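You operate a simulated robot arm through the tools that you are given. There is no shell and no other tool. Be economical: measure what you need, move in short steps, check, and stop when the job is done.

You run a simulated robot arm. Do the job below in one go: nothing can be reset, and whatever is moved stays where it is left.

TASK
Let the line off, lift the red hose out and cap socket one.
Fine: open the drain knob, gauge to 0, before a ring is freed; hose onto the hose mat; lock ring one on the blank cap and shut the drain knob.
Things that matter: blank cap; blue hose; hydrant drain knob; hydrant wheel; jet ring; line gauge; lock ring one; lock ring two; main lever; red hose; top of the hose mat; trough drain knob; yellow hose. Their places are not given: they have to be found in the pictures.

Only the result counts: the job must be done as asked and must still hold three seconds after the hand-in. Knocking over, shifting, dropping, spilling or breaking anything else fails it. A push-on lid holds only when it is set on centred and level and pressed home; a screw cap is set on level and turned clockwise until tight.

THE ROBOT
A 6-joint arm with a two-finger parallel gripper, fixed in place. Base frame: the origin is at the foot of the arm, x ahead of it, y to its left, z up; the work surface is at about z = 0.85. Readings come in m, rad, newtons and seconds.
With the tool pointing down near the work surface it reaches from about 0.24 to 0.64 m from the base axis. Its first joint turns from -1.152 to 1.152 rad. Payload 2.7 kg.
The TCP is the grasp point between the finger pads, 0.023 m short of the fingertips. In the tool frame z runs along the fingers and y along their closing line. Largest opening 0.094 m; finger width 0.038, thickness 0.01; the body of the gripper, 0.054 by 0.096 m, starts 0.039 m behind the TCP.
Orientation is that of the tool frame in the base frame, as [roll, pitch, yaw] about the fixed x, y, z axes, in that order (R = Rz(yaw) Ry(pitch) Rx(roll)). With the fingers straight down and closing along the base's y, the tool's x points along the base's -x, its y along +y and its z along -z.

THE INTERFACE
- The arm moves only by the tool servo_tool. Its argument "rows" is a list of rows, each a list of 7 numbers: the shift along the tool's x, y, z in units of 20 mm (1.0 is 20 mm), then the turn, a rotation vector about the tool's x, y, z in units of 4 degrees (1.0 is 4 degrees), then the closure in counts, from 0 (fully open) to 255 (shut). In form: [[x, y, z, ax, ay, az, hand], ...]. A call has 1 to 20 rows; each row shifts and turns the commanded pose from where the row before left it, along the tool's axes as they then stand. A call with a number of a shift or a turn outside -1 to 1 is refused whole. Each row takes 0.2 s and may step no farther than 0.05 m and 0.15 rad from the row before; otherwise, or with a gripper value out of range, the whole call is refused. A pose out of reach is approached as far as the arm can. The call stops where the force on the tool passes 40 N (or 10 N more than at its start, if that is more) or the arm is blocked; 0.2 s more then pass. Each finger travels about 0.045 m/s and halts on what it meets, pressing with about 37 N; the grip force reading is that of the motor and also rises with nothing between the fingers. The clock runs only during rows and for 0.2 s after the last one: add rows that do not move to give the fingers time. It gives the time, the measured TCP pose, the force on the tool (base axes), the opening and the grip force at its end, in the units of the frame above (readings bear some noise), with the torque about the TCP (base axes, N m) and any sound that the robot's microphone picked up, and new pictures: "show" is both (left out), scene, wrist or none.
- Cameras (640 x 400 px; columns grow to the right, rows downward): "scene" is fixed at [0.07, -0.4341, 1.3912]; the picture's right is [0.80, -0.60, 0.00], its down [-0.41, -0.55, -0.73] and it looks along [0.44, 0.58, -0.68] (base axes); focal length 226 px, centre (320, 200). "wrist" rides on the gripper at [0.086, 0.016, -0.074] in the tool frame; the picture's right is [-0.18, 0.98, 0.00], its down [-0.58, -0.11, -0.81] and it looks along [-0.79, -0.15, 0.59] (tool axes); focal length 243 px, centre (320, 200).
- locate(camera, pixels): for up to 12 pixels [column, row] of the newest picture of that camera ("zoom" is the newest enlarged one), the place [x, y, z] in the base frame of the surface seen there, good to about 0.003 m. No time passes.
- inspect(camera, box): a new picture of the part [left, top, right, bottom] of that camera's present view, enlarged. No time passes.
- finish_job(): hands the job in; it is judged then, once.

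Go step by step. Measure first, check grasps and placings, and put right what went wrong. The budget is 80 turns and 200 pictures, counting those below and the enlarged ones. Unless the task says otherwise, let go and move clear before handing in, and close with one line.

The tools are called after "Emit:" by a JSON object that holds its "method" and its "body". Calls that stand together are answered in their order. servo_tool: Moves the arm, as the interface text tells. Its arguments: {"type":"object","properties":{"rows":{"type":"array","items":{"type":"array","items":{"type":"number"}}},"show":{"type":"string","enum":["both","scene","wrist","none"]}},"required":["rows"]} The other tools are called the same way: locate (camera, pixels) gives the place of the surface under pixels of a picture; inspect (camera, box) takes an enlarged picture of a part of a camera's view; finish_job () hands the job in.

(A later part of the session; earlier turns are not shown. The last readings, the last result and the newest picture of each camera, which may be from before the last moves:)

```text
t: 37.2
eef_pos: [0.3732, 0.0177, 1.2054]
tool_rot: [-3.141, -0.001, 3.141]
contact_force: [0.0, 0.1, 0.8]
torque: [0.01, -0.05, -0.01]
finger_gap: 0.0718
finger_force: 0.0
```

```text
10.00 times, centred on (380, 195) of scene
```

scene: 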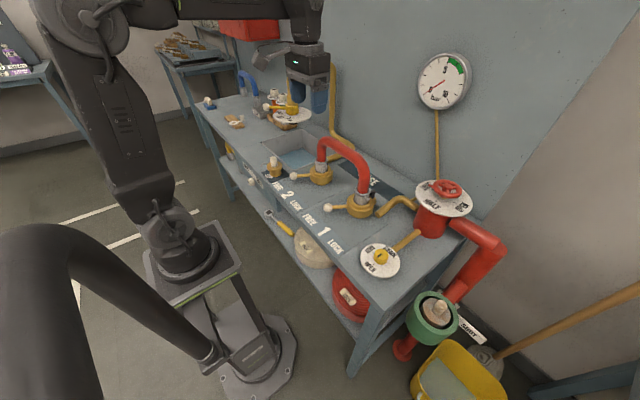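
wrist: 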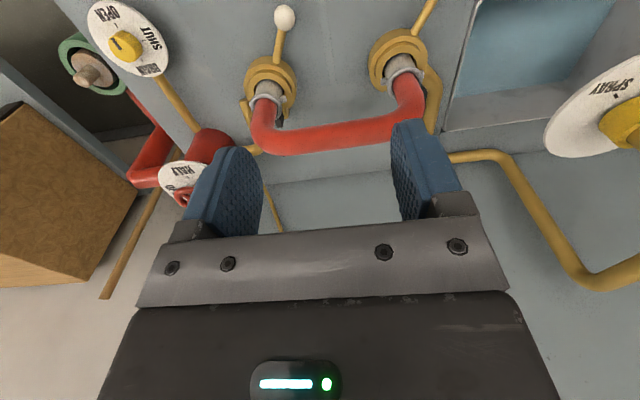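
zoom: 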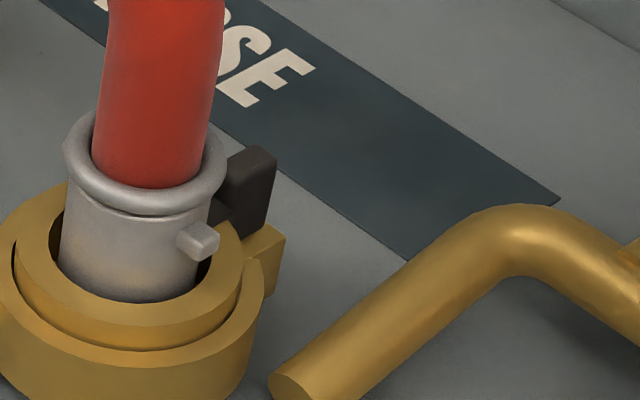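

Mat spans x 0.607–0.665, y −0.12–0.148; hose tube top at z 1.047, axis x≈0.484, midpoint y≈0.011. I'll turn the hand 90° so it can grip across the tube.

Emit:
{"method": "servo_tool", "body": {"rows": [[0, 0, 0, 0, 0, 1, 60], [0, 0, 0, 0, 0, 1, 60], [0, 0, 0, 0, 0, 1, 60], [0, 0, 0, 0, 0, 1, 60], [0, 0, 0, 0, 0, 1, 60], [0, 0, 0, 0, 0, 1, 60], [0, 0, 0, 0, 0, 1, 60], [0, 0, 0, 0, 0, 1, 60], [0, 0, 0, 0, 0, 1, 60], [0, 0, 0, 0, 0, 1, 60], [0, 0, 0, 0, 0, 1, 60], [0, 0, 0, 0, 0, 1, 60], [0, 0, 0, 0, 0, 1, 60], [0, 0, 0, 0, 0, 1, 60], [0, 0, 0, 0, 0, 1, 60], [0, 0, 0, 0, 0, 1, 60], [0, 0, 0, 0, 0, 1, 60], [0, 0, 0, 0, 0, 1, 60], [0, 0, 0, 0, 0, 1, 60], [0, 0, 0, 0, 0, 1, 60]], "show": "none"}}

Emit:
{"method": "servo_tool", "body": {"rows": [[0, 0, 0, 0, 0, 1, 60], [0, 0, 0, 0, 0, 1, 60], [0, 0, 0, 0, 0, 0.5, 60], [0, 0, 0, -1, 0, 0, 60], [0, 0, 0, -1, 0, 0, 60], [0, 0, 0, -1, 0, 0, 60], [0, 0, 0, -1, 0, 0, 60], [0, 0, 0, -1, 0, 0, 60], [0, 0, 0, -1, 0, 0, 60], [0, 0, 0, -1, 0, 0, 60], [0, 0, 0, -0.5, 0, 0, 60]]}}

Emit:
{"method": "locate", "body": {"camera": "scene", "pixels": [[400, 140], [385, 160], [440, 150]]}}

```text
t: 41.4
eef_pos: [0.3743, 0.0187, 1.2072]
tool_rot: [3.142, 0.001, 1.744]
contact_force: [-0.3, -0.4, -0.7]
torque: [0.02, -0.01, -0.03]
finger_gap: 0.0721
finger_force: 0.0
```

```text
t: 43.8
eef_pos: [0.3744, 0.0191, 1.2053]
tool_rot: [2.616, 0.002, 1.57]
contact_force: [0.6, -0.2, 0.5]
torque: [0.02, 0.01, 0.06]
finger_gap: 0.0717
finger_force: 0.0
```

scene: 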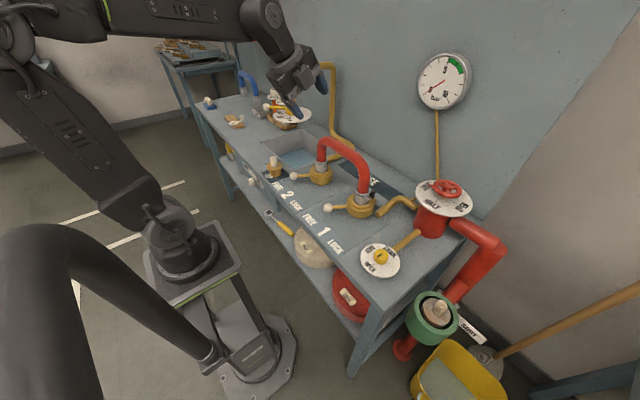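
wrist: 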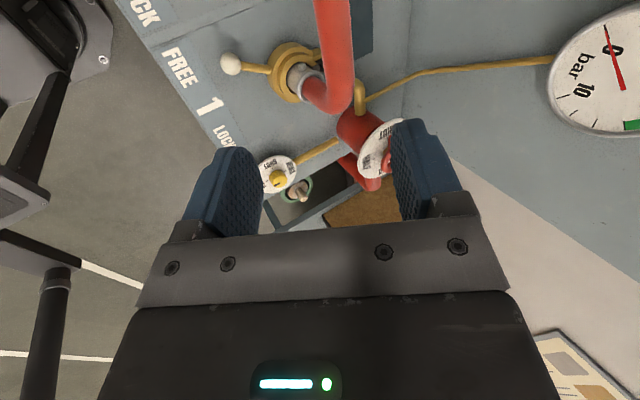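

```text
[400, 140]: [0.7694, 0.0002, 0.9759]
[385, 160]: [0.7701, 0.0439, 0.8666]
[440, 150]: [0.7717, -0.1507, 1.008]
```

Hand is turned and tilted 30°; the tube lies nearly straight along the tool axis. Advancing to the tube.

Emit:
{"method": "servo_tool", "body": {"rows": [[-0.1, 0.1, 1, 0, 0, 0, 60], [-0.1, 0.1, 1, 0, 0, 0, 60], [-0.1, 0.1, 1, 0, 0, 0, 60], [-0.1, 0.09, 1, 0, 0, 0, 60], [0, 0, 1, 0, 0, 0, 60], [0, 0, 1, 0, 0, 0, 60], [0, 0, 1, 0, 0, 0, 60]]}}

```text
t: 45.4
eef_pos: [0.4519, 0.0113, 1.0887]
tool_rot: [2.618, 0.001, 1.572]
contact_force: [-0.1, -1.1, -0.1]
torque: [0.03, 0.0, -0.01]
finger_gap: 0.0721
finger_force: 0.2
```

scene: 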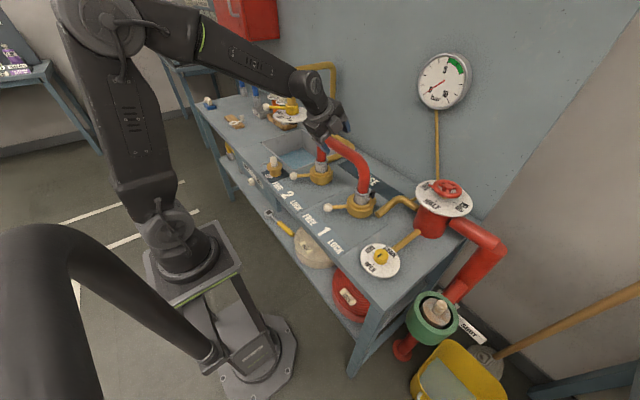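
wrist: 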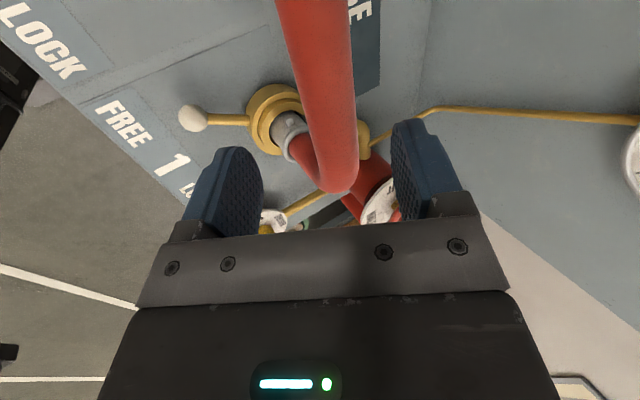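

Tube is centred between the fingers. Final 66 mm, then close.

Emit:
{"method": "servo_tool", "body": {"rows": [[0, -0.05, 1, 0, 0, 0, 60], [0, 0, 1, 0, 0, 0, 60], [0, 0, 1, 0, 0, 0, 60], [0, 0, 0.3, 0, 0, 0, 60], [0, 0, 0, 0, 0, 0, 255], [0, 0, 0, 0, 0, 0, 255], [0, 0, 0, 0, 0, 0, 255], [0, 0, 0, 0, 0, 0, 255]]}}

```text
t: 47.2
eef_pos: [0.4857, 0.0105, 1.0341]
tool_rot: [2.613, 0.001, 1.572]
contact_force: [3.6, -3.3, 11.6]
torque: [0.13, -0.18, -0.18]
finger_gap: 0.0335
finger_force: 36.9
```

scene: 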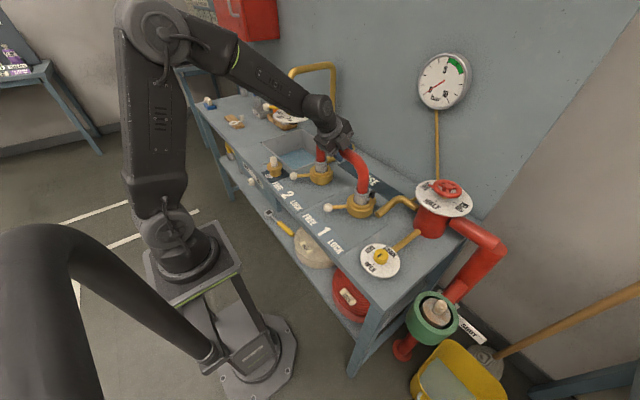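
wrist: 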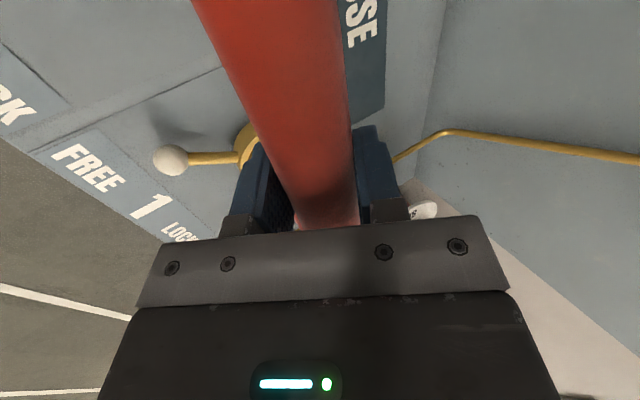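

Tube gripped (gap 33.5 mm). Lifting straight up 20 mm and checking the load.

Emit:
{"method": "servo_tool", "body": {"rows": [[0, 0.125, -0.216, 0, 0, 0, 255], [0, 0.125, -0.216, 0, 0, 0, 255], [0, 0.125, -0.216, 0, 0, 0, 255], [0, 0.125, -0.216, 0, 0, 0, 255]]}}

Emit:
{"method": "inspect", "body": {"camera": "scene", "box": [290, 120, 410, 220]}}

```text
t: 48.2
eef_pos: [0.483, 0.0099, 1.0506]
tool_rot: [2.62, 0.002, 1.571]
contact_force: [-0.4, 0.1, -4.6]
torque: [-0.03, -0.01, 0.01]
finger_gap: 0.0333
finger_force: 36.7
```

scene: 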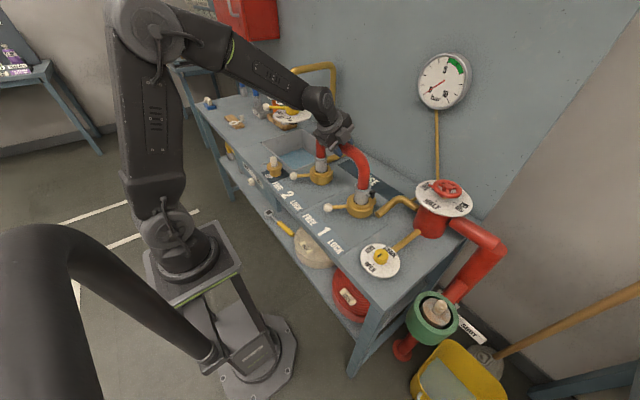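
wrist: 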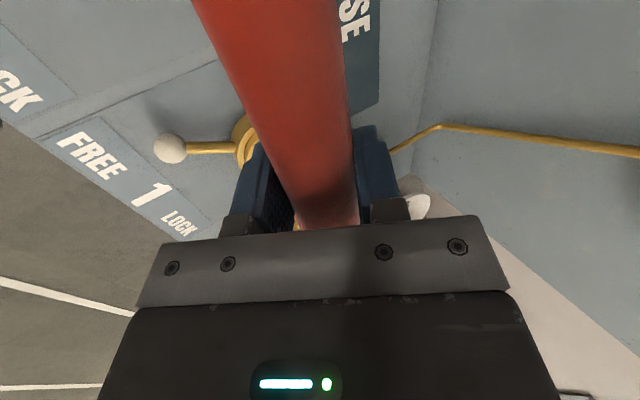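

```text
4.00 times, centred on (350, 170) of scene
```

zoom: 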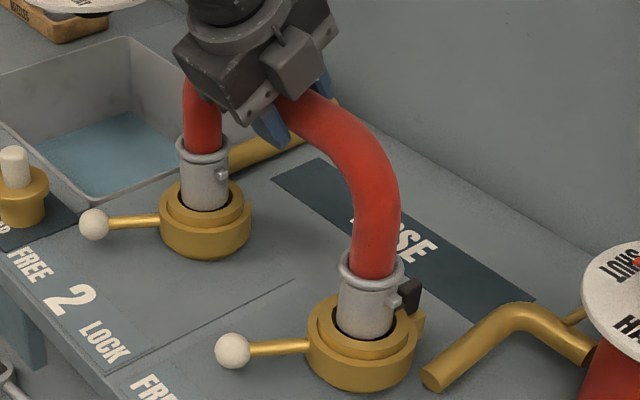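

The hose is rising freely from both sockets (only ~5 N). Lift another 90 mm.

Emit:
{"method": "servo_tool", "body": {"rows": [[0, 0.25, -0.433, 0, 0, 0, 255], [0, 0.25, -0.433, 0, 0, 0, 255], [0, 0.25, -0.433, 0, 0, 0, 255], [0, 0.25, -0.433, 0, 0, 0, 255], [0, 0.25, -0.433, 0, 0, 0, 255], [0, 0.25, -0.433, 0, 0, 0, 255], [0, 0.25, -0.433, 0, 0, 0, 255], [0, 0.25, -0.433, 0, 0, 0, 255], [0, 0.25, -0.433, 0, 0, 0, 255]]}}

Emit:
{"method": "inspect", "body": {"camera": "scene", "box": [290, 100, 410, 220]}}

```text
t: 50.2
eef_pos: [0.4824, 0.0111, 1.1412]
tool_rot: [2.618, 0.002, 1.571]
contact_force: [0.7, 0.8, -5.7]
torque: [-0.02, -0.01, 0.02]
finger_gap: 0.0337
finger_force: 36.6
```

scene: 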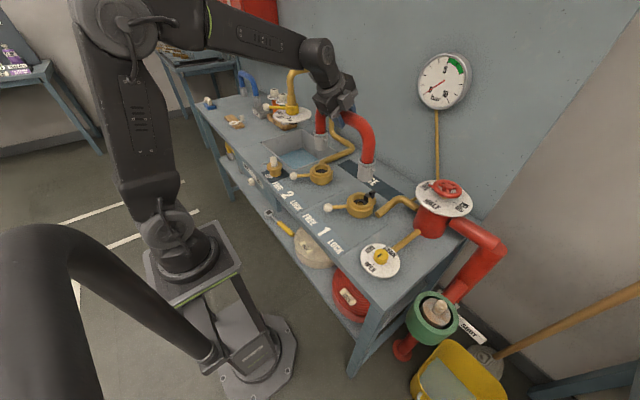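
wrist: 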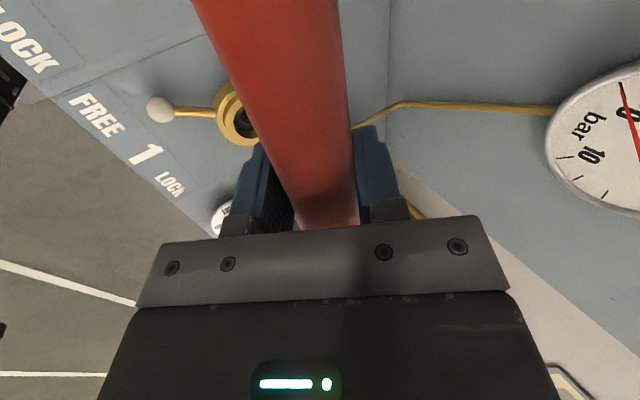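

```text
3.33 times, centred on (350, 160) of scene
```

zoom: 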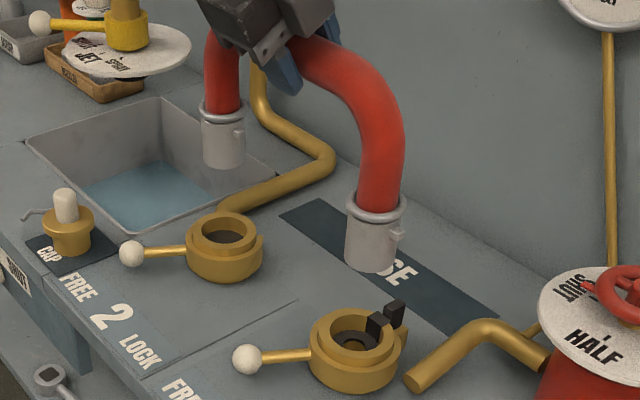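

Hose hangs clear with both couplings free. Measuring the coupling bottoms and the pipes nearby before moving to the mat.

Emit:
{"method": "locate", "body": {"camera": "zoom", "pixels": [[370, 265], [365, 222], [222, 160], [220, 120], [395, 312], [372, 325], [355, 345], [490, 325], [320, 165], [300, 172], [350, 365], [285, 80]]}}

Emit:
{"method": "inspect", "body": {"camera": "scene", "box": [330, 180, 394, 225]}}

```text
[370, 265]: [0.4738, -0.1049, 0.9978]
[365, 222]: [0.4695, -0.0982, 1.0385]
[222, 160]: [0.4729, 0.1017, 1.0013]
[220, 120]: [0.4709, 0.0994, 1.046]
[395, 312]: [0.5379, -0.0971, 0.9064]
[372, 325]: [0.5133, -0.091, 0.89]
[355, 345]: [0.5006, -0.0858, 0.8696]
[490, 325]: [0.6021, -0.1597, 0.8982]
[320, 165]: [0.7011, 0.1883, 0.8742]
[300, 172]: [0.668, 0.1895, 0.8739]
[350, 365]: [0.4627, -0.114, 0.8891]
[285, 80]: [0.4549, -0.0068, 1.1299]
```

```text
8.89 times, centred on (362, 202) of scene
```

zoom: 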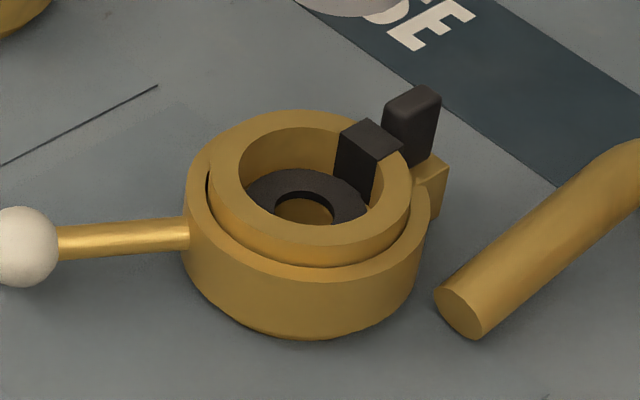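

Bottom of couplings is ~0.147 m below the TCP. Moving horizontally +x 0.151 m over the mat (legs clear of pipes).

Emit:
{"method": "servo_tool", "body": {"rows": [[0, 0.545, 0.315, 0, 0, 0, 255], [0, 0.545, 0.315, 0, 0, 0, 255], [0, 0.545, 0.315, 0, 0, 0, 255], [0, 0.545, 0.315, 0, 0, 0, 255], [0, 0.545, 0.315, 0, 0, 0, 255], [0, 0.545, 0.315, 0, 0, 0, 255], [0, 0.545, 0.315, 0, 0, 0, 255], [0, 0.545, 0.315, 0, 0, 0, 255], [0, 0.545, 0.315, 0, 0, 0, 255], [0, 0.545, 0.315, 0, 0, 0, 255], [0, 0.545, 0.315, 0, 0, 0, 255], [0, 0.545, 0.315, 0, 0, 0, 255], [0, 0, 0, 0, 0, 0, 255], [0, 0, 0, 0, 0, 0, 255]]}}

Emit:
{"method": "inspect", "body": {"camera": "scene", "box": [310, 80, 450, 220]}}

```text
t: 53.2
eef_pos: [0.6343, 0.0102, 1.1416]
tool_rot: [2.619, 0.002, 1.571]
contact_force: [-0.3, -0.1, -4.3]
torque: [-0.03, 0.02, -0.03]
finger_gap: 0.0335
finger_force: 37.0
```

scene: 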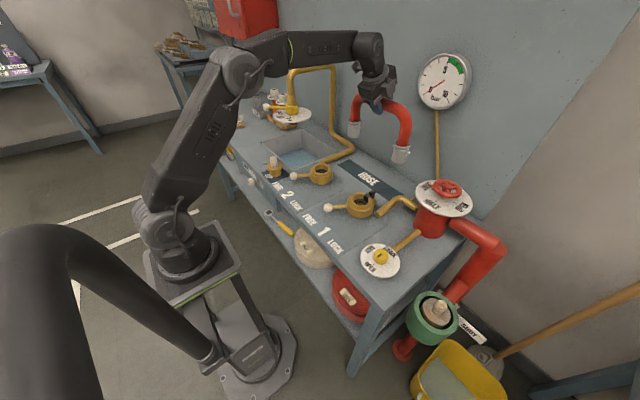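
wrist: 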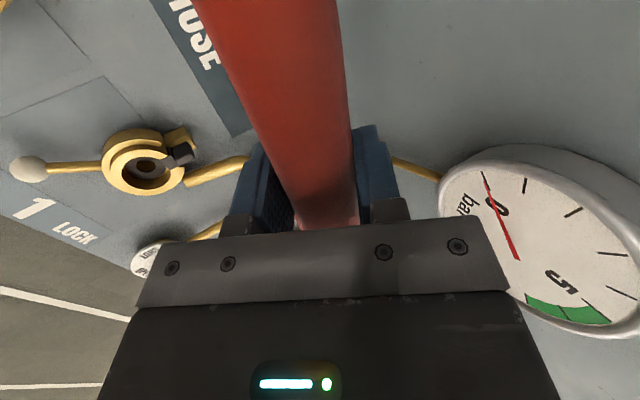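

```text
2.86 times, centred on (380, 150) of scene
```

zoom: 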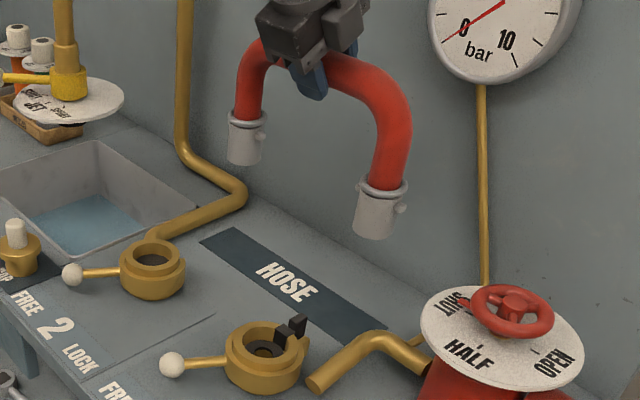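

Hose is over the mat. Checking whether the legs hang vertical.

Emit:
{"method": "locate", "body": {"camera": "zoom", "pixels": [[381, 200], [374, 232], [246, 130], [242, 158], [392, 140], [245, 90], [228, 240], [385, 328], [210, 245], [255, 238]]}}

```text
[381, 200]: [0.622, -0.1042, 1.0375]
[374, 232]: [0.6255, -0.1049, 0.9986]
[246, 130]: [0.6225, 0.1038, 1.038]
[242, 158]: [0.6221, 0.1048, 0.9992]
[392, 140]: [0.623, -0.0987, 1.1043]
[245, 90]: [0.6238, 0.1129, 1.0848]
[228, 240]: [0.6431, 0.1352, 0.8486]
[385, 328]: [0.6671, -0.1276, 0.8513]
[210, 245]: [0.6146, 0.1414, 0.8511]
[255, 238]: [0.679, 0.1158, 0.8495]
```

Legs are vertical and over the mat (axis x≈0.637). Lowering 0.135 m.

Emit:
{"method": "servo_tool", "body": {"rows": [[0, -0.375, 0.65, 0, 0, 0, 255], [0, -0.375, 0.65, 0, 0, 0, 255], [0, -0.375, 0.65, 0, 0, 0, 255], [0, -0.375, 0.65, 0, 0, 0, 255], [0, -0.375, 0.65, 0, 0, 0, 255], [0, -0.375, 0.65, 0, 0, 0, 255], [0, -0.375, 0.65, 0, 0, 0, 255], [0, -0.375, 0.65, 0, 0, 0, 255], [0, -0.375, 0.65, 0, 0, 0, 255], [0, 0, 0, 0, 0, 0, 255]]}}

Emit:
{"method": "inspect", "body": {"camera": "scene", "box": [310, 100, 430, 220]}}

```text
t: 55.4
eef_pos: [0.6342, 0.0104, 1.0071]
tool_rot: [2.618, 0.002, 1.568]
contact_force: [0.4, -0.5, -4.7]
torque: [-0.05, 0.06, -0.01]
finger_gap: 0.0332
finger_force: 36.9
```

scene: 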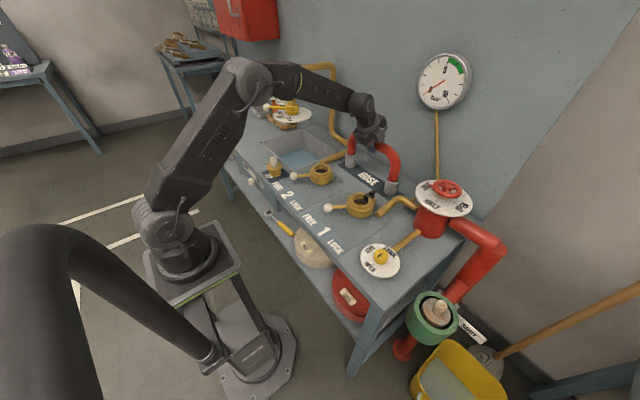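
wrist: 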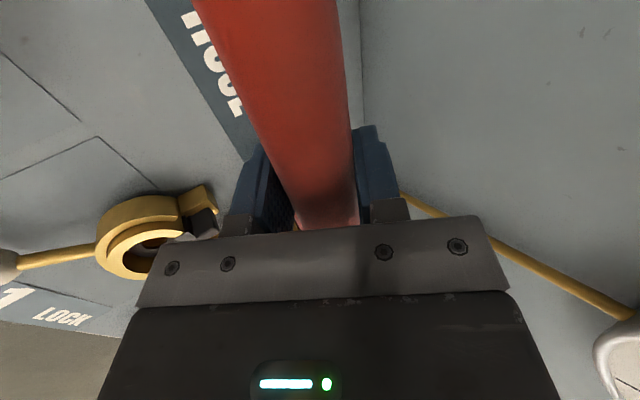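

```text
3.33 times, centred on (370, 160) of scene
```

zoom: 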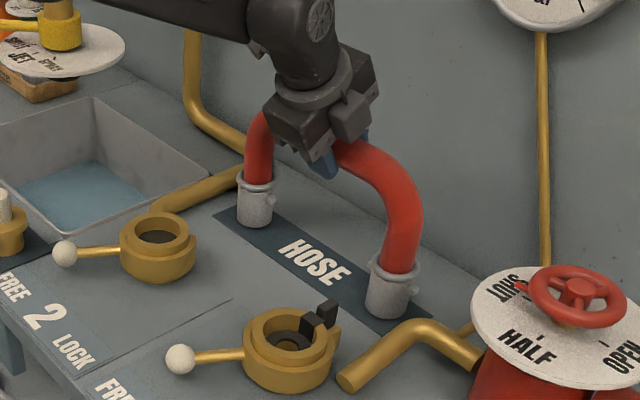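

Legs are just above the mat; lowering in 2 mm steps, watching force.

Emit:
{"method": "servo_tool", "body": {"rows": [[0, -0.05, 0.0866, 0, 0, 0, 255], [0, -0.05, 0.0866, 0, 0, 0, 255], [0, -0.05, 0.0866, 0, 0, 0, 255], [0, -0.05, 0.0866, 0, 0, 0, 255]], "show": "none"}}

```text
t: 56.4
eef_pos: [0.6347, 0.0104, 1.0021]
tool_rot: [2.609, 0.001, 1.57]
contact_force: [-1.9, -0.5, 9.3]
torque: [0.03, 0.47, -0.04]
finger_gap: 0.0336
finger_force: 37.0
```

Contact (force −5 → +9 N). Easing 1 mm, then opening slowly and checking it stands.

Emit:
{"method": "servo_tool", "body": {"rows": [[0, 0.025, -0.0433, 0, 0, 0, 255], [0, 0, 0, 0, 0, 0, 158], [0, 0, 0, 0, 0, 0, 150], [0, 0, 0, 0, 0, 0, 140], [0, 0, 0, 0, 0, 0, 120], [0, 0, 0, 0, 0, 0, 90], [0, 0, 0, 0, 0, 0, 60], [0, 0, 0, 0, 0, 0, 50]]}}

Emit:
{"method": "inspect", "body": {"camera": "scene", "box": [310, 100, 430, 220]}}

```text
t: 58.2
eef_pos: [0.6337, 0.01, 0.9999]
tool_rot: [2.619, 0.005, 1.572]
contact_force: [-0.5, -0.1, 0.7]
torque: [-0.01, -0.01, -0.06]
finger_gap: 0.0754
finger_force: 0.0
```

scene: 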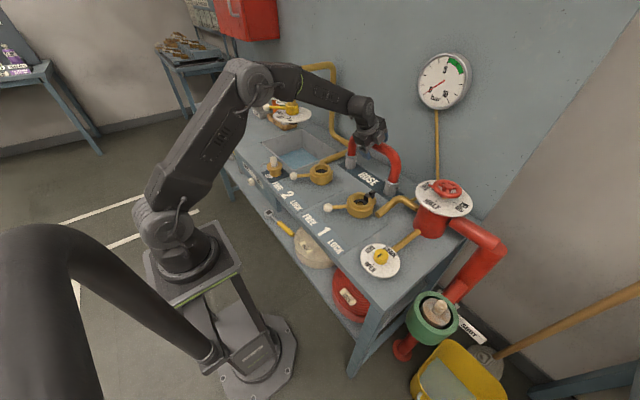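
wrist: 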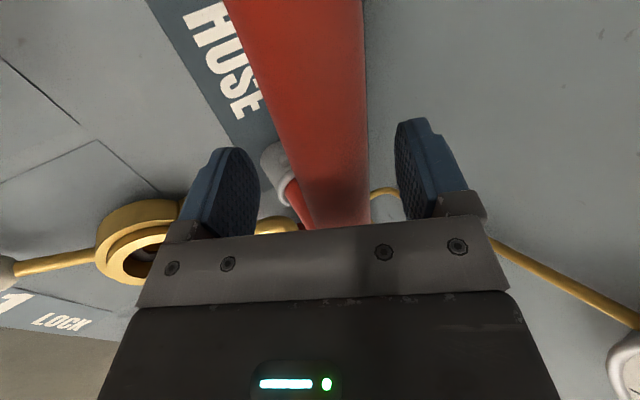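

```text
3.33 times, centred on (370, 160) of scene
```

zoom: 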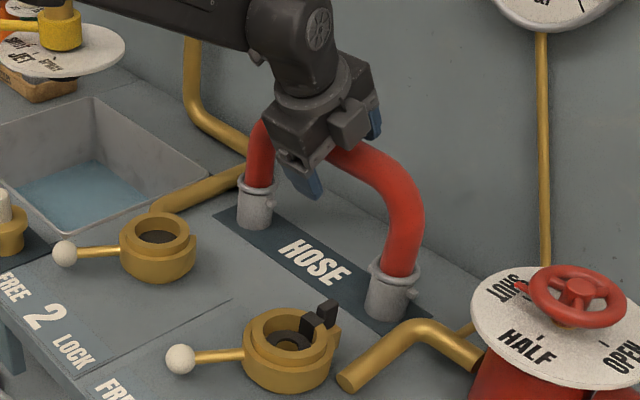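

The hose stands on its own on the mat. Retracting along the tool axis.

Emit:
{"method": "servo_tool", "body": {"rows": [[0, 0, -0.5, 0, 0, 0, 40], [0, 0, -0.5, 0, 0, 0, 30], [0, 0, -0.7, 0, 0, 0, 30], [0, 0, -1, 0, 0, 0, 30], [0, 0, -1, 0, 0, 0, 30], [0, 0, -1, 0, 0, 0, 30], [0, 0, -1, 0, 0, 0, 30], [0, 0, -1, 0, 0, 0, 30], [0, 0, -1, 0, 0, 0, 30], [0, 0, -1, 0, 0, 0, 30], [0, 0, -1, 0, 0, 0, 30]]}}

Emit:
{"method": "inspect", "body": {"camera": "scene", "box": [310, 100, 430, 220]}}

```text
t: 60.6
eef_pos: [0.5363, 0.0105, 1.1673]
tool_rot: [2.619, 0.002, 1.572]
contact_force: [-0.2, -0.1, -0.4]
torque: [-0.02, 0.04, 0.02]
finger_gap: 0.083
finger_force: 0.1
```

scene: 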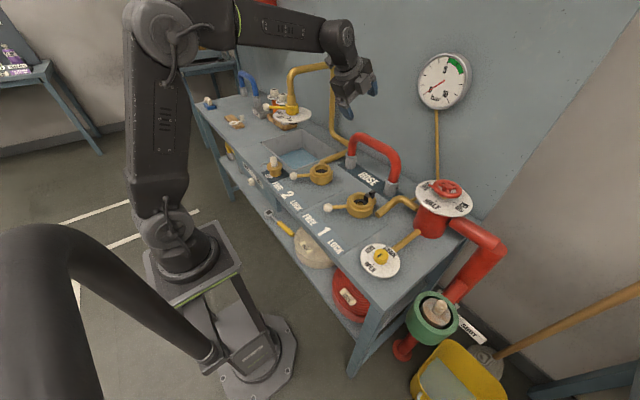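
wrist: 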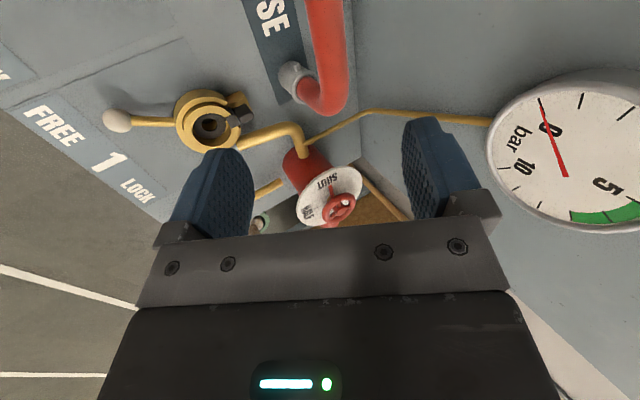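

```text
3.33 times, centred on (370, 160) of scene
```

zoom: 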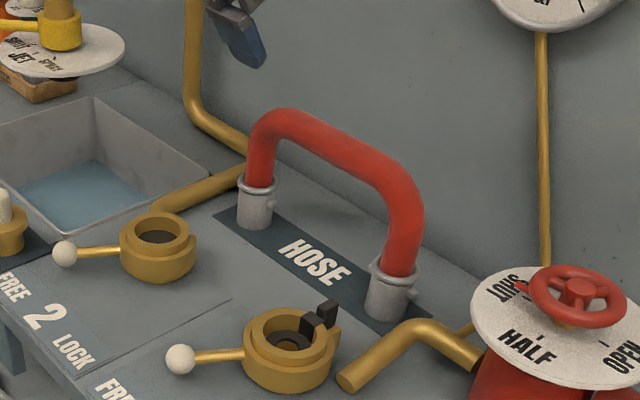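

Hose stable on the mat. Now a close look at socket one's black key, and the blank cap for a matching slot.

Emit:
{"method": "inspect", "body": {"camera": "scene", "box": [338, 183, 388, 218]}}

Emit:
{"method": "inspect", "body": {"camera": "scene", "box": [295, 155, 345, 190]}}

Emit:
{"method": "inspect", "body": {"camera": "wrist", "box": [165, 80, 265, 160]}}

Emit:
{"method": "inspect", "body": {"camera": "scene", "box": [256, 150, 292, 184]}}

```text
11.43 times, centred on (363, 200) of scene
```

zoom: 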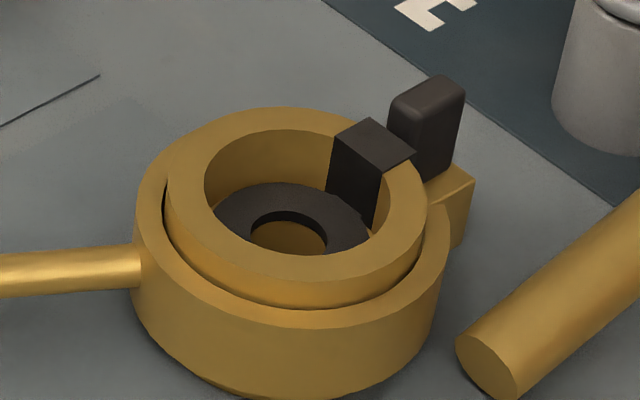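

```text
11.43 times, centred on (320, 172) of scene
```

zoom: 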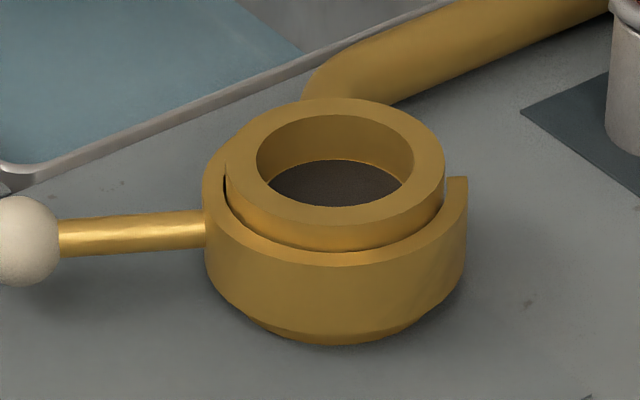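

```text
5.00 times, centred on (215, 120) of wrist
```

zoom: 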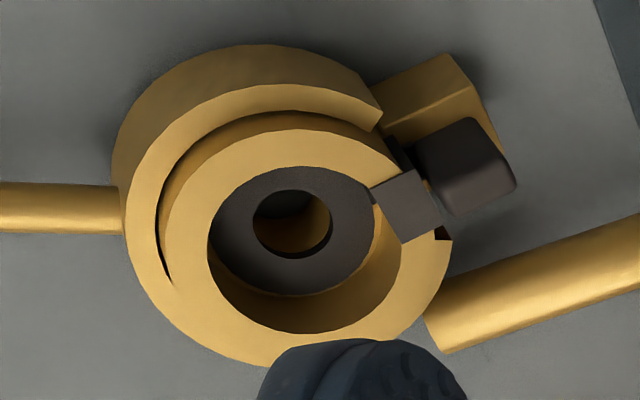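

```text
11.76 times, centred on (274, 167) of scene
```

zoom: 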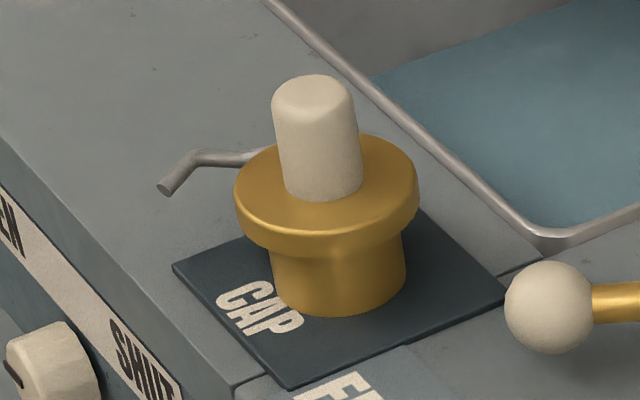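

The black piece is the ring's sliding pawl, withdrawn when free. I'll straighten the hand and go above the cap.

Emit:
{"method": "servo_tool", "body": {"rows": [[0, 0, -1, 0, 0, 0, 60], [0, 0, -1, 0, 0, 0, 60], [0, -0.8, -0.5, 1, 0, 0, 60], [0, -0.8, 0, 1, 0, 0, 60], [0, -0.8, 0, 1, 0, 0, 60], [0, -0.8, 0, 1, 0, 0, 60], [0, -0.8, 0, 1, 0, 0, 60], [0, -0.8, 0, 1, 0, 0, 60], [0, -0.8, 0, 1, 0, 0, 60], [0, 0, 0, 0.5, 0, 0, 60], [0.6, 0, 0, 0, 0, 0, 60], [0.9, 0, 0, 0, 0, 0, 60], [0.9, 0, 0, 0, 0, 0, 60], [0.9, 0, 0, 0, 0, 0, 60], [0.9, 0, 0, 0, 0, 0, 60], [0.9, 0, 0, 0, 0, 0, 60], [0.9, 0, 0, 0, 0, 0, 60], [0.9, 0, 0, 0, 0, 0, 60], [0.9, 0, 0, 0, 0, 0, 60], [0.9, 0, 0, 0, 0, 0, 60]], "show": "none"}}

Emit:
{"method": "servo_tool", "body": {"rows": [[0, 0, 0, 0, 0, -1, 60], [0, 0, 0, 0, 0, -1, 60], [0, 0, 0, 0, 0, -1, 60], [0, 0, 0, 0, 0, -1, 60], [0, 0, 0, 0, 0, -1, 60], [0, 0, 0, 0, 0, -1, 60], [0, 0, 0, 0, 0, -1, 60], [0, 0, 0, 0, 0, -1, 60], [0, 0, 0, 0, 0, -1, 60], [0, 0, 0, 0, 0, -1, 60], [0, 0, 0, 0, 0, -1, 60], [0, 0, 0, 0, 0, -1, 60], [0, 0, 0, 0, 0, -1, 60], [0, 0, 0, 0, 0, -1, 60], [0, 0, 0, 0, 0, -1, 60], [0, 0, 0, 0, 0, -1, 60], [0, 0, 0, 0, 0, -1, 60], [0, 0, 0, 0, 0, -1, 60], [0, 0, 0, 0, 0, -1, 60], [0, 0, 0, 0, 0, -1, 60]]}}

```text
t: 64.8
eef_pos: [0.4064, 0.1868, 1.1763]
tool_rot: [3.14, 0.002, 1.571]
contact_force: [0.1, 0.1, 0.6]
torque: [0.0, 0.02, 0.0]
finger_gap: 0.0719
finger_force: 0.1
```

```text
t: 69.0
eef_pos: [0.4066, 0.1836, 1.1755]
tool_rot: [-3.141, 0.0, 2.968]
contact_force: [-0.4, -0.9, 0.4]
torque: [0.02, -0.04, 0.01]
finger_gap: 0.072
finger_force: 0.1
```

scene: 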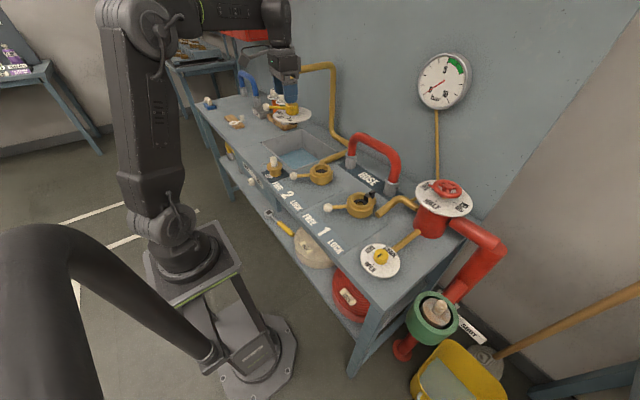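
wrist: 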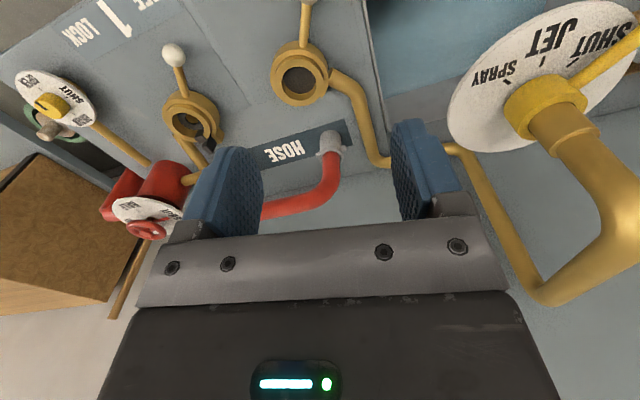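

Checking the jet disc's nearness before descending at the cap.

Emit:
{"method": "locate", "body": {"camera": "wrist", "pixels": [[450, 110], [520, 10], [470, 150], [560, 95], [600, 10]]}}

Emit:
{"method": "servo_tool", "body": {"rows": [[0, 0, 0, 0, 0, -1, 60], [0, 0, 0, 0, 0, -1, 60], [0, 0, 0, 0, 0, -0.5, 60], [0.6, 0.7, 0, 0, 0, 0, 60], [0.6, 0.7, 0, 0, 0, 0, 60], [0.6, 0.7, 0, 0, 0, 0, 60], [0.5, 0.7, 0, 0, 0, 0, 60], [0, 0, 1, 0, 0, 0, 60], [0, 0, 1, 0, 0, 0, 60], [0, 0, 1, 0, 0, 0, 60], [0, 0, 1, 0, 0, 0, 60], [0, 0, 1, 0, 0, 0, 60]]}}

```text
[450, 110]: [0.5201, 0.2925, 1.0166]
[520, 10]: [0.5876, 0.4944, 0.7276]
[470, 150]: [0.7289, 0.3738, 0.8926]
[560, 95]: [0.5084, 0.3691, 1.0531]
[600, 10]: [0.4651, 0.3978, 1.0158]
```

```text
t: 71.6
eef_pos: [0.3608, 0.2404, 1.0761]
tool_rot: [-3.14, 0.001, -3.141]
contact_force: [-0.6, 0.3, 0.5]
torque: [0.0, 0.0, 0.0]
finger_gap: 0.0718
finger_force: 0.1
```

scene: 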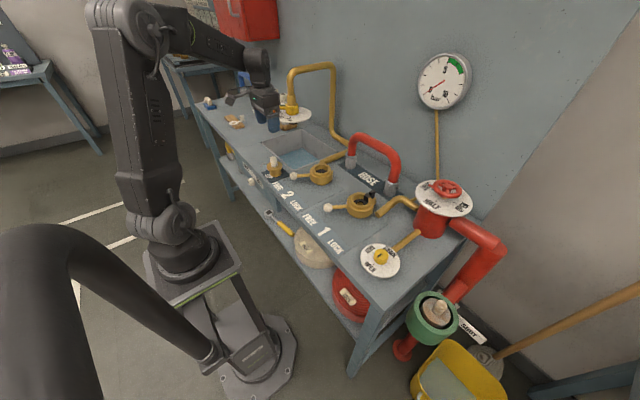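
wrist: 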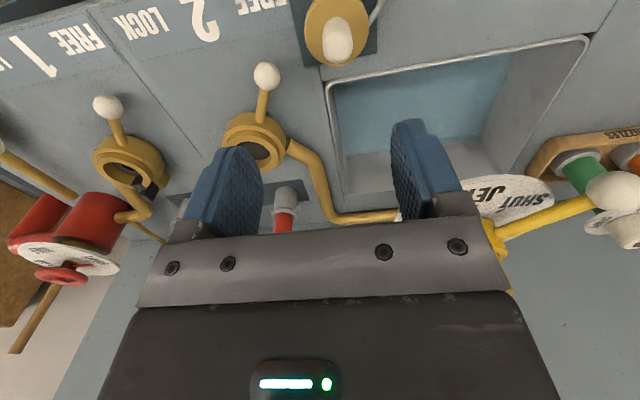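

Cap visible at wrist [336,30] with a wire attached at its right. Enlarging and measuring.

Emit:
{"method": "inspect", "body": {"camera": "wrist", "box": [280, 0, 400, 75]}}

Emit:
{"method": "locate", "body": {"camera": "wrist", "pixels": [[338, 40], [326, 35], [350, 35], [338, 55], [310, 25], [366, 25], [376, 12], [610, 190], [337, 22], [338, 28]]}}

```text
5.33 times, centred on (340, 38) of wrist
```

zoom: 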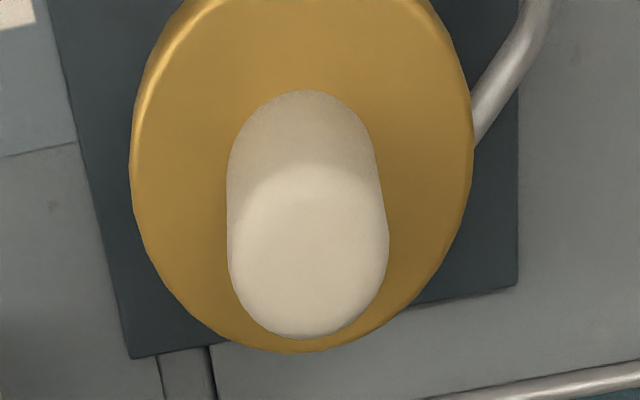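

```text
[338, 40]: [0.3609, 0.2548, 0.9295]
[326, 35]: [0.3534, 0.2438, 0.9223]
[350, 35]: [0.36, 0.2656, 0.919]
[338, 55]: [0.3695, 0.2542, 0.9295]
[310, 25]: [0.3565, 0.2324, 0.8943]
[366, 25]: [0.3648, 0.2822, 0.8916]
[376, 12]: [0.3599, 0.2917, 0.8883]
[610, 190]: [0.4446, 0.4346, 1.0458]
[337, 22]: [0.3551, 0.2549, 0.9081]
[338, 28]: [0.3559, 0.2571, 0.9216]
```

Cap handle axis ≈(0.362,0.255), handle top z 0.9295, flange top 0.893. Descending to z≈0.92 around the handle.

Emit:
{"method": "servo_tool", "body": {"rows": [[-0.05, 0.73, 0.85, 0, 0, 0, 60], [0, 0, 1, 0, 0, 0, 60], [0, 0, 1, 0, 0, 0, 60], [0, 0, 1, 0, 0, 0, 60], [0, 0, 1, 0, 0, 0, 60], [0, 0, 1, 0, 0, 0, 60], [0, 0, 1, 0, 0, 0, 60]]}}

Emit:
{"method": "inspect", "body": {"camera": "wrist", "box": [240, 60, 420, 240]}}

```text
t: 73.2
eef_pos: [0.3622, 0.2544, 0.9383]
tool_rot: [-3.14, 0.0, -3.14]
contact_force: [0.1, -0.5, -0.1]
torque: [0.0, 0.01, 0.0]
finger_gap: 0.0719
finger_force: 0.0
```

scene: 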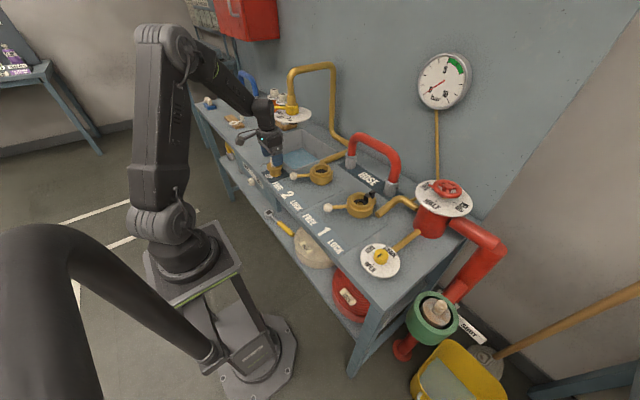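
wrist: 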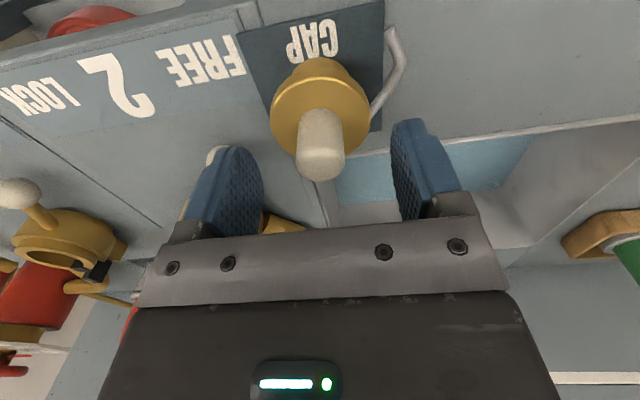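

```text
2.22 times, centred on (330, 150) of wrist
```

zoom: 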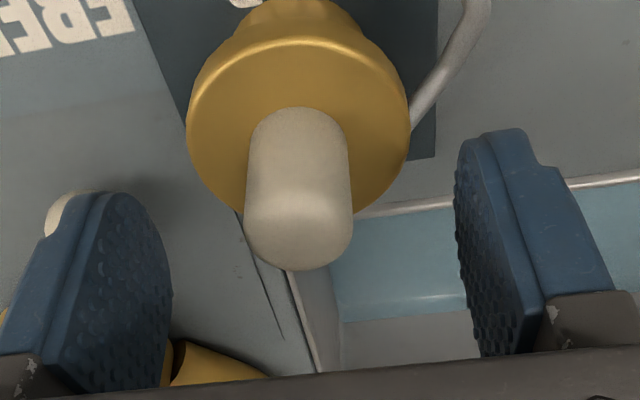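

Handle is between the fingers; lowering the last 18 mm and closing.

Emit:
{"method": "servo_tool", "body": {"rows": [[0, 0, 0.45, 0, 0, 0, 60], [0, 0, 0.45, 0, 0, 0, 60], [0, 0, 0, 0, 0, 0, 150], [0, 0, 0, 0, 0, 0, 255], [0, 0, 0, 0, 0, 0, 255], [0, 0, 0, 0, 0, 0, 255], [0, 0, 0, 0, 0, 0, 255]]}}

```text
t: 74.8
eef_pos: [0.362, 0.2559, 0.92]
tool_rot: [-3.139, -0.001, -3.141]
contact_force: [-0.4, -1.1, -0.4]
torque: [-0.04, -0.01, 0.01]
finger_gap: 0.0251
finger_force: 37.2
```

scene: 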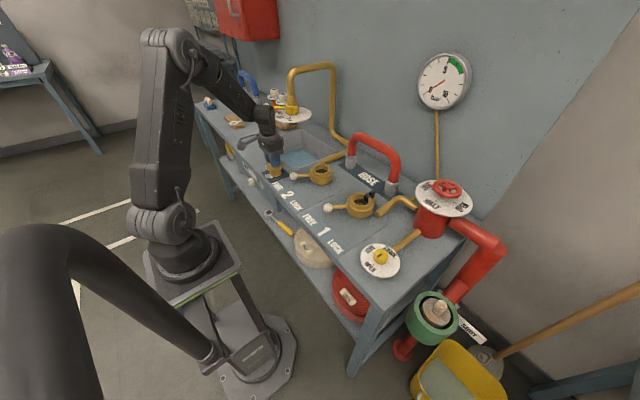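
wrist: 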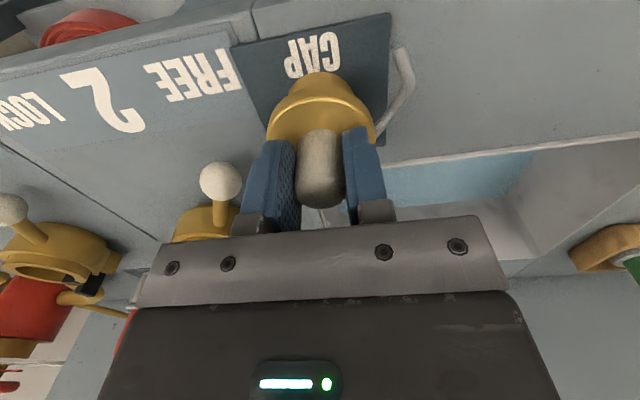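

Handle gripped (gap 25 mm). Lifting 40 mm and looking at whether the wire belongs to the cap.

Emit:
{"method": "servo_tool", "body": {"rows": [[0, 0, -0.25, 0, 0, 0, 255], [0, 0, -0.25, 0, 0, 0, 255], [0, 0, -0.5, 0, 0, 0, 255], [0, 0, -0.5, 0, 0, 0, 255], [0, 0, -0.5, 0, 0, 0, 255]]}}

Emit:
{"method": "inspect", "body": {"camera": "scene", "box": [246, 130, 306, 184]}}

Emit:
{"method": "inspect", "body": {"camera": "wrist", "box": [220, 0, 440, 220]}}

```text
t: 76.0
eef_pos: [0.3619, 0.2553, 0.9605]
tool_rot: [-3.14, 0.001, 3.141]
contact_force: [-0.9, 0.3, -3.1]
torque: [0.01, 0.01, -0.05]
finger_gap: 0.0251
finger_force: 37.0
```

scene: 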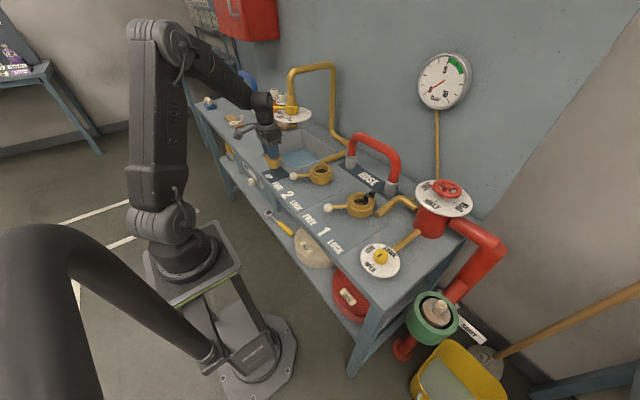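
wrist: 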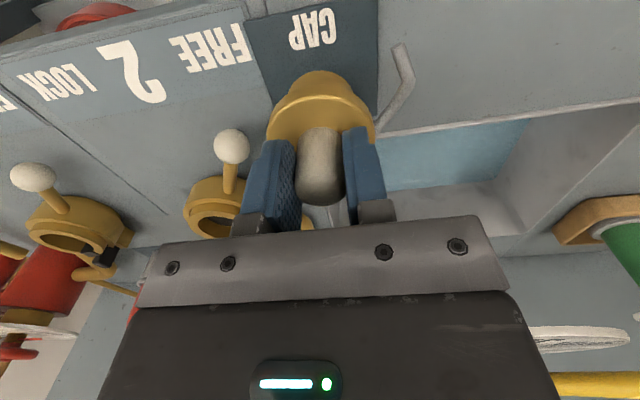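

```text
7.41 times, centred on (276, 157) of scene
```

zoom: 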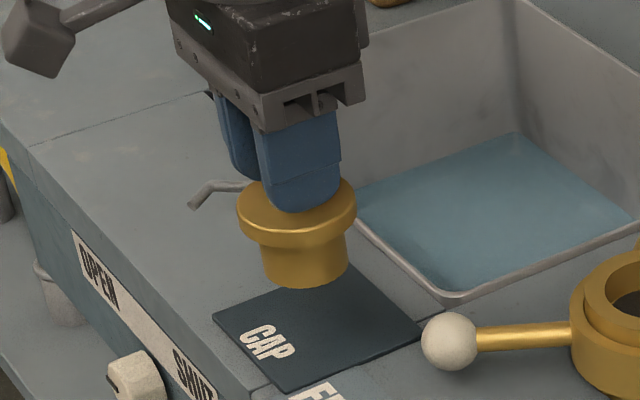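

```text
1.82 times, centred on (330, 110) of wrist
```

zoom: 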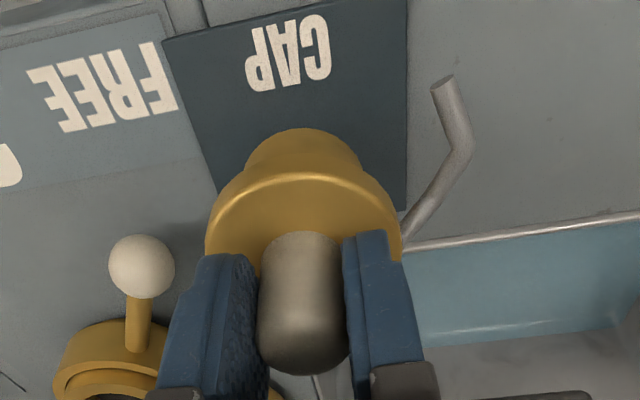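

The wire rises with the cap, so it is a cap arm. I'll measure it, the cap's bottom rim, and socket one's geometry.

Emit:
{"method": "locate", "body": {"camera": "zoom", "pixels": [[408, 235], [435, 195], [461, 150], [450, 105], [442, 84], [300, 190], [230, 225], [375, 195], [300, 140]]}}

Emit:
{"method": "locate", "body": {"camera": "scene", "pixels": [[273, 166], [274, 159], [262, 155], [257, 156.5], [349, 201], [360, 212], [372, 205], [358, 192], [357.5, 208.5], [370, 200], [356, 197]]}}

Emit:
{"method": "inspect", "body": {"camera": "scene", "box": [338, 183, 388, 218]}}

```text
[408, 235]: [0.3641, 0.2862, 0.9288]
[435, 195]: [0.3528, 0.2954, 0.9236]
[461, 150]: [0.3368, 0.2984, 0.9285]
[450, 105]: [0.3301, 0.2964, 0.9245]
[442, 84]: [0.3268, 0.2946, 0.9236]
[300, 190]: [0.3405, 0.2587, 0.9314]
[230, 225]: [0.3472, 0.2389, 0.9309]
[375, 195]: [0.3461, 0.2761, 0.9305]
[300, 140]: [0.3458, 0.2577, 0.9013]
```

```text
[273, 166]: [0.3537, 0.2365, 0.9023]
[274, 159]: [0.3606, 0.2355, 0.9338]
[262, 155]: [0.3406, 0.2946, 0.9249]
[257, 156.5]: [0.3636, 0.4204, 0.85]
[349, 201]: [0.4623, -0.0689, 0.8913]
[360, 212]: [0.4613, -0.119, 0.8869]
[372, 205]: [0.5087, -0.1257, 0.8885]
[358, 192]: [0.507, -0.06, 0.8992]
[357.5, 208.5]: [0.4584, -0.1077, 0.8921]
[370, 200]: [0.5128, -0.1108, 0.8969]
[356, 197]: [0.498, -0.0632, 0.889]
```

```text
11.43 times, centred on (363, 200) of scene
```

zoom: 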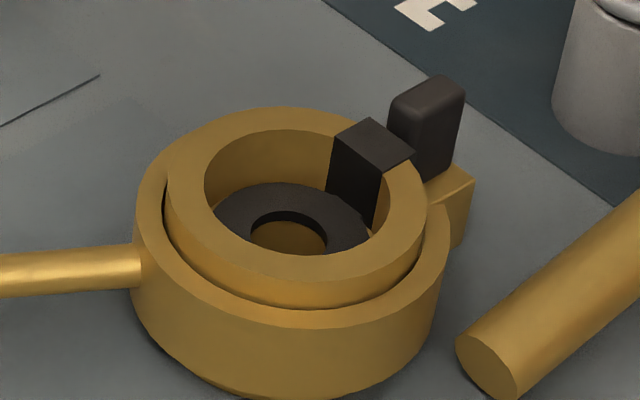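

I need to know whether the black block stands above socket one's rim; measuring on the current zoom.

Emit:
{"method": "locate", "body": {"camera": "zoom", "pixels": [[375, 143], [350, 135], [400, 155], [300, 118], [405, 195], [200, 200], [300, 265], [220, 130], [430, 90], [362, 170], [290, 200], [452, 180]]}}

Emit:
{"method": "inspect", "body": {"camera": "wrist", "box": [10, 160, 150, 290]}}

```text
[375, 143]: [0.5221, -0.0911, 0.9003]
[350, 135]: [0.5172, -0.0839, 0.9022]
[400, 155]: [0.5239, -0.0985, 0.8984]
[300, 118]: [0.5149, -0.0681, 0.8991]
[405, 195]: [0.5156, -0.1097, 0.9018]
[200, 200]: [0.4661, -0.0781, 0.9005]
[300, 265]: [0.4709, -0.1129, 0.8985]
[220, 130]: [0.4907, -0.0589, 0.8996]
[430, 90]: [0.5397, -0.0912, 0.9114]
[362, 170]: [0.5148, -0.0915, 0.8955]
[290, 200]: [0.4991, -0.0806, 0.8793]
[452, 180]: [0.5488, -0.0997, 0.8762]
```

```text
3.08 times, centred on (80, 225) of wrist
```

zoom: 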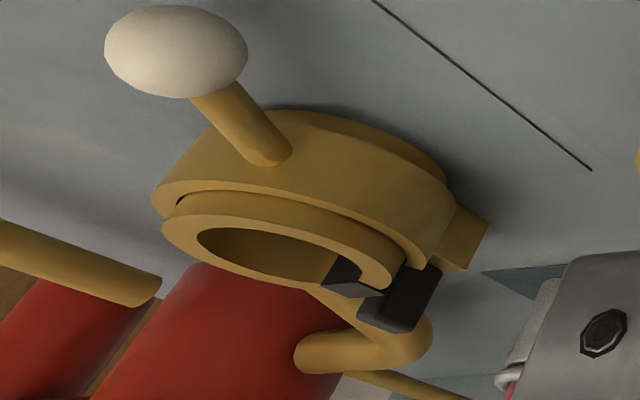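

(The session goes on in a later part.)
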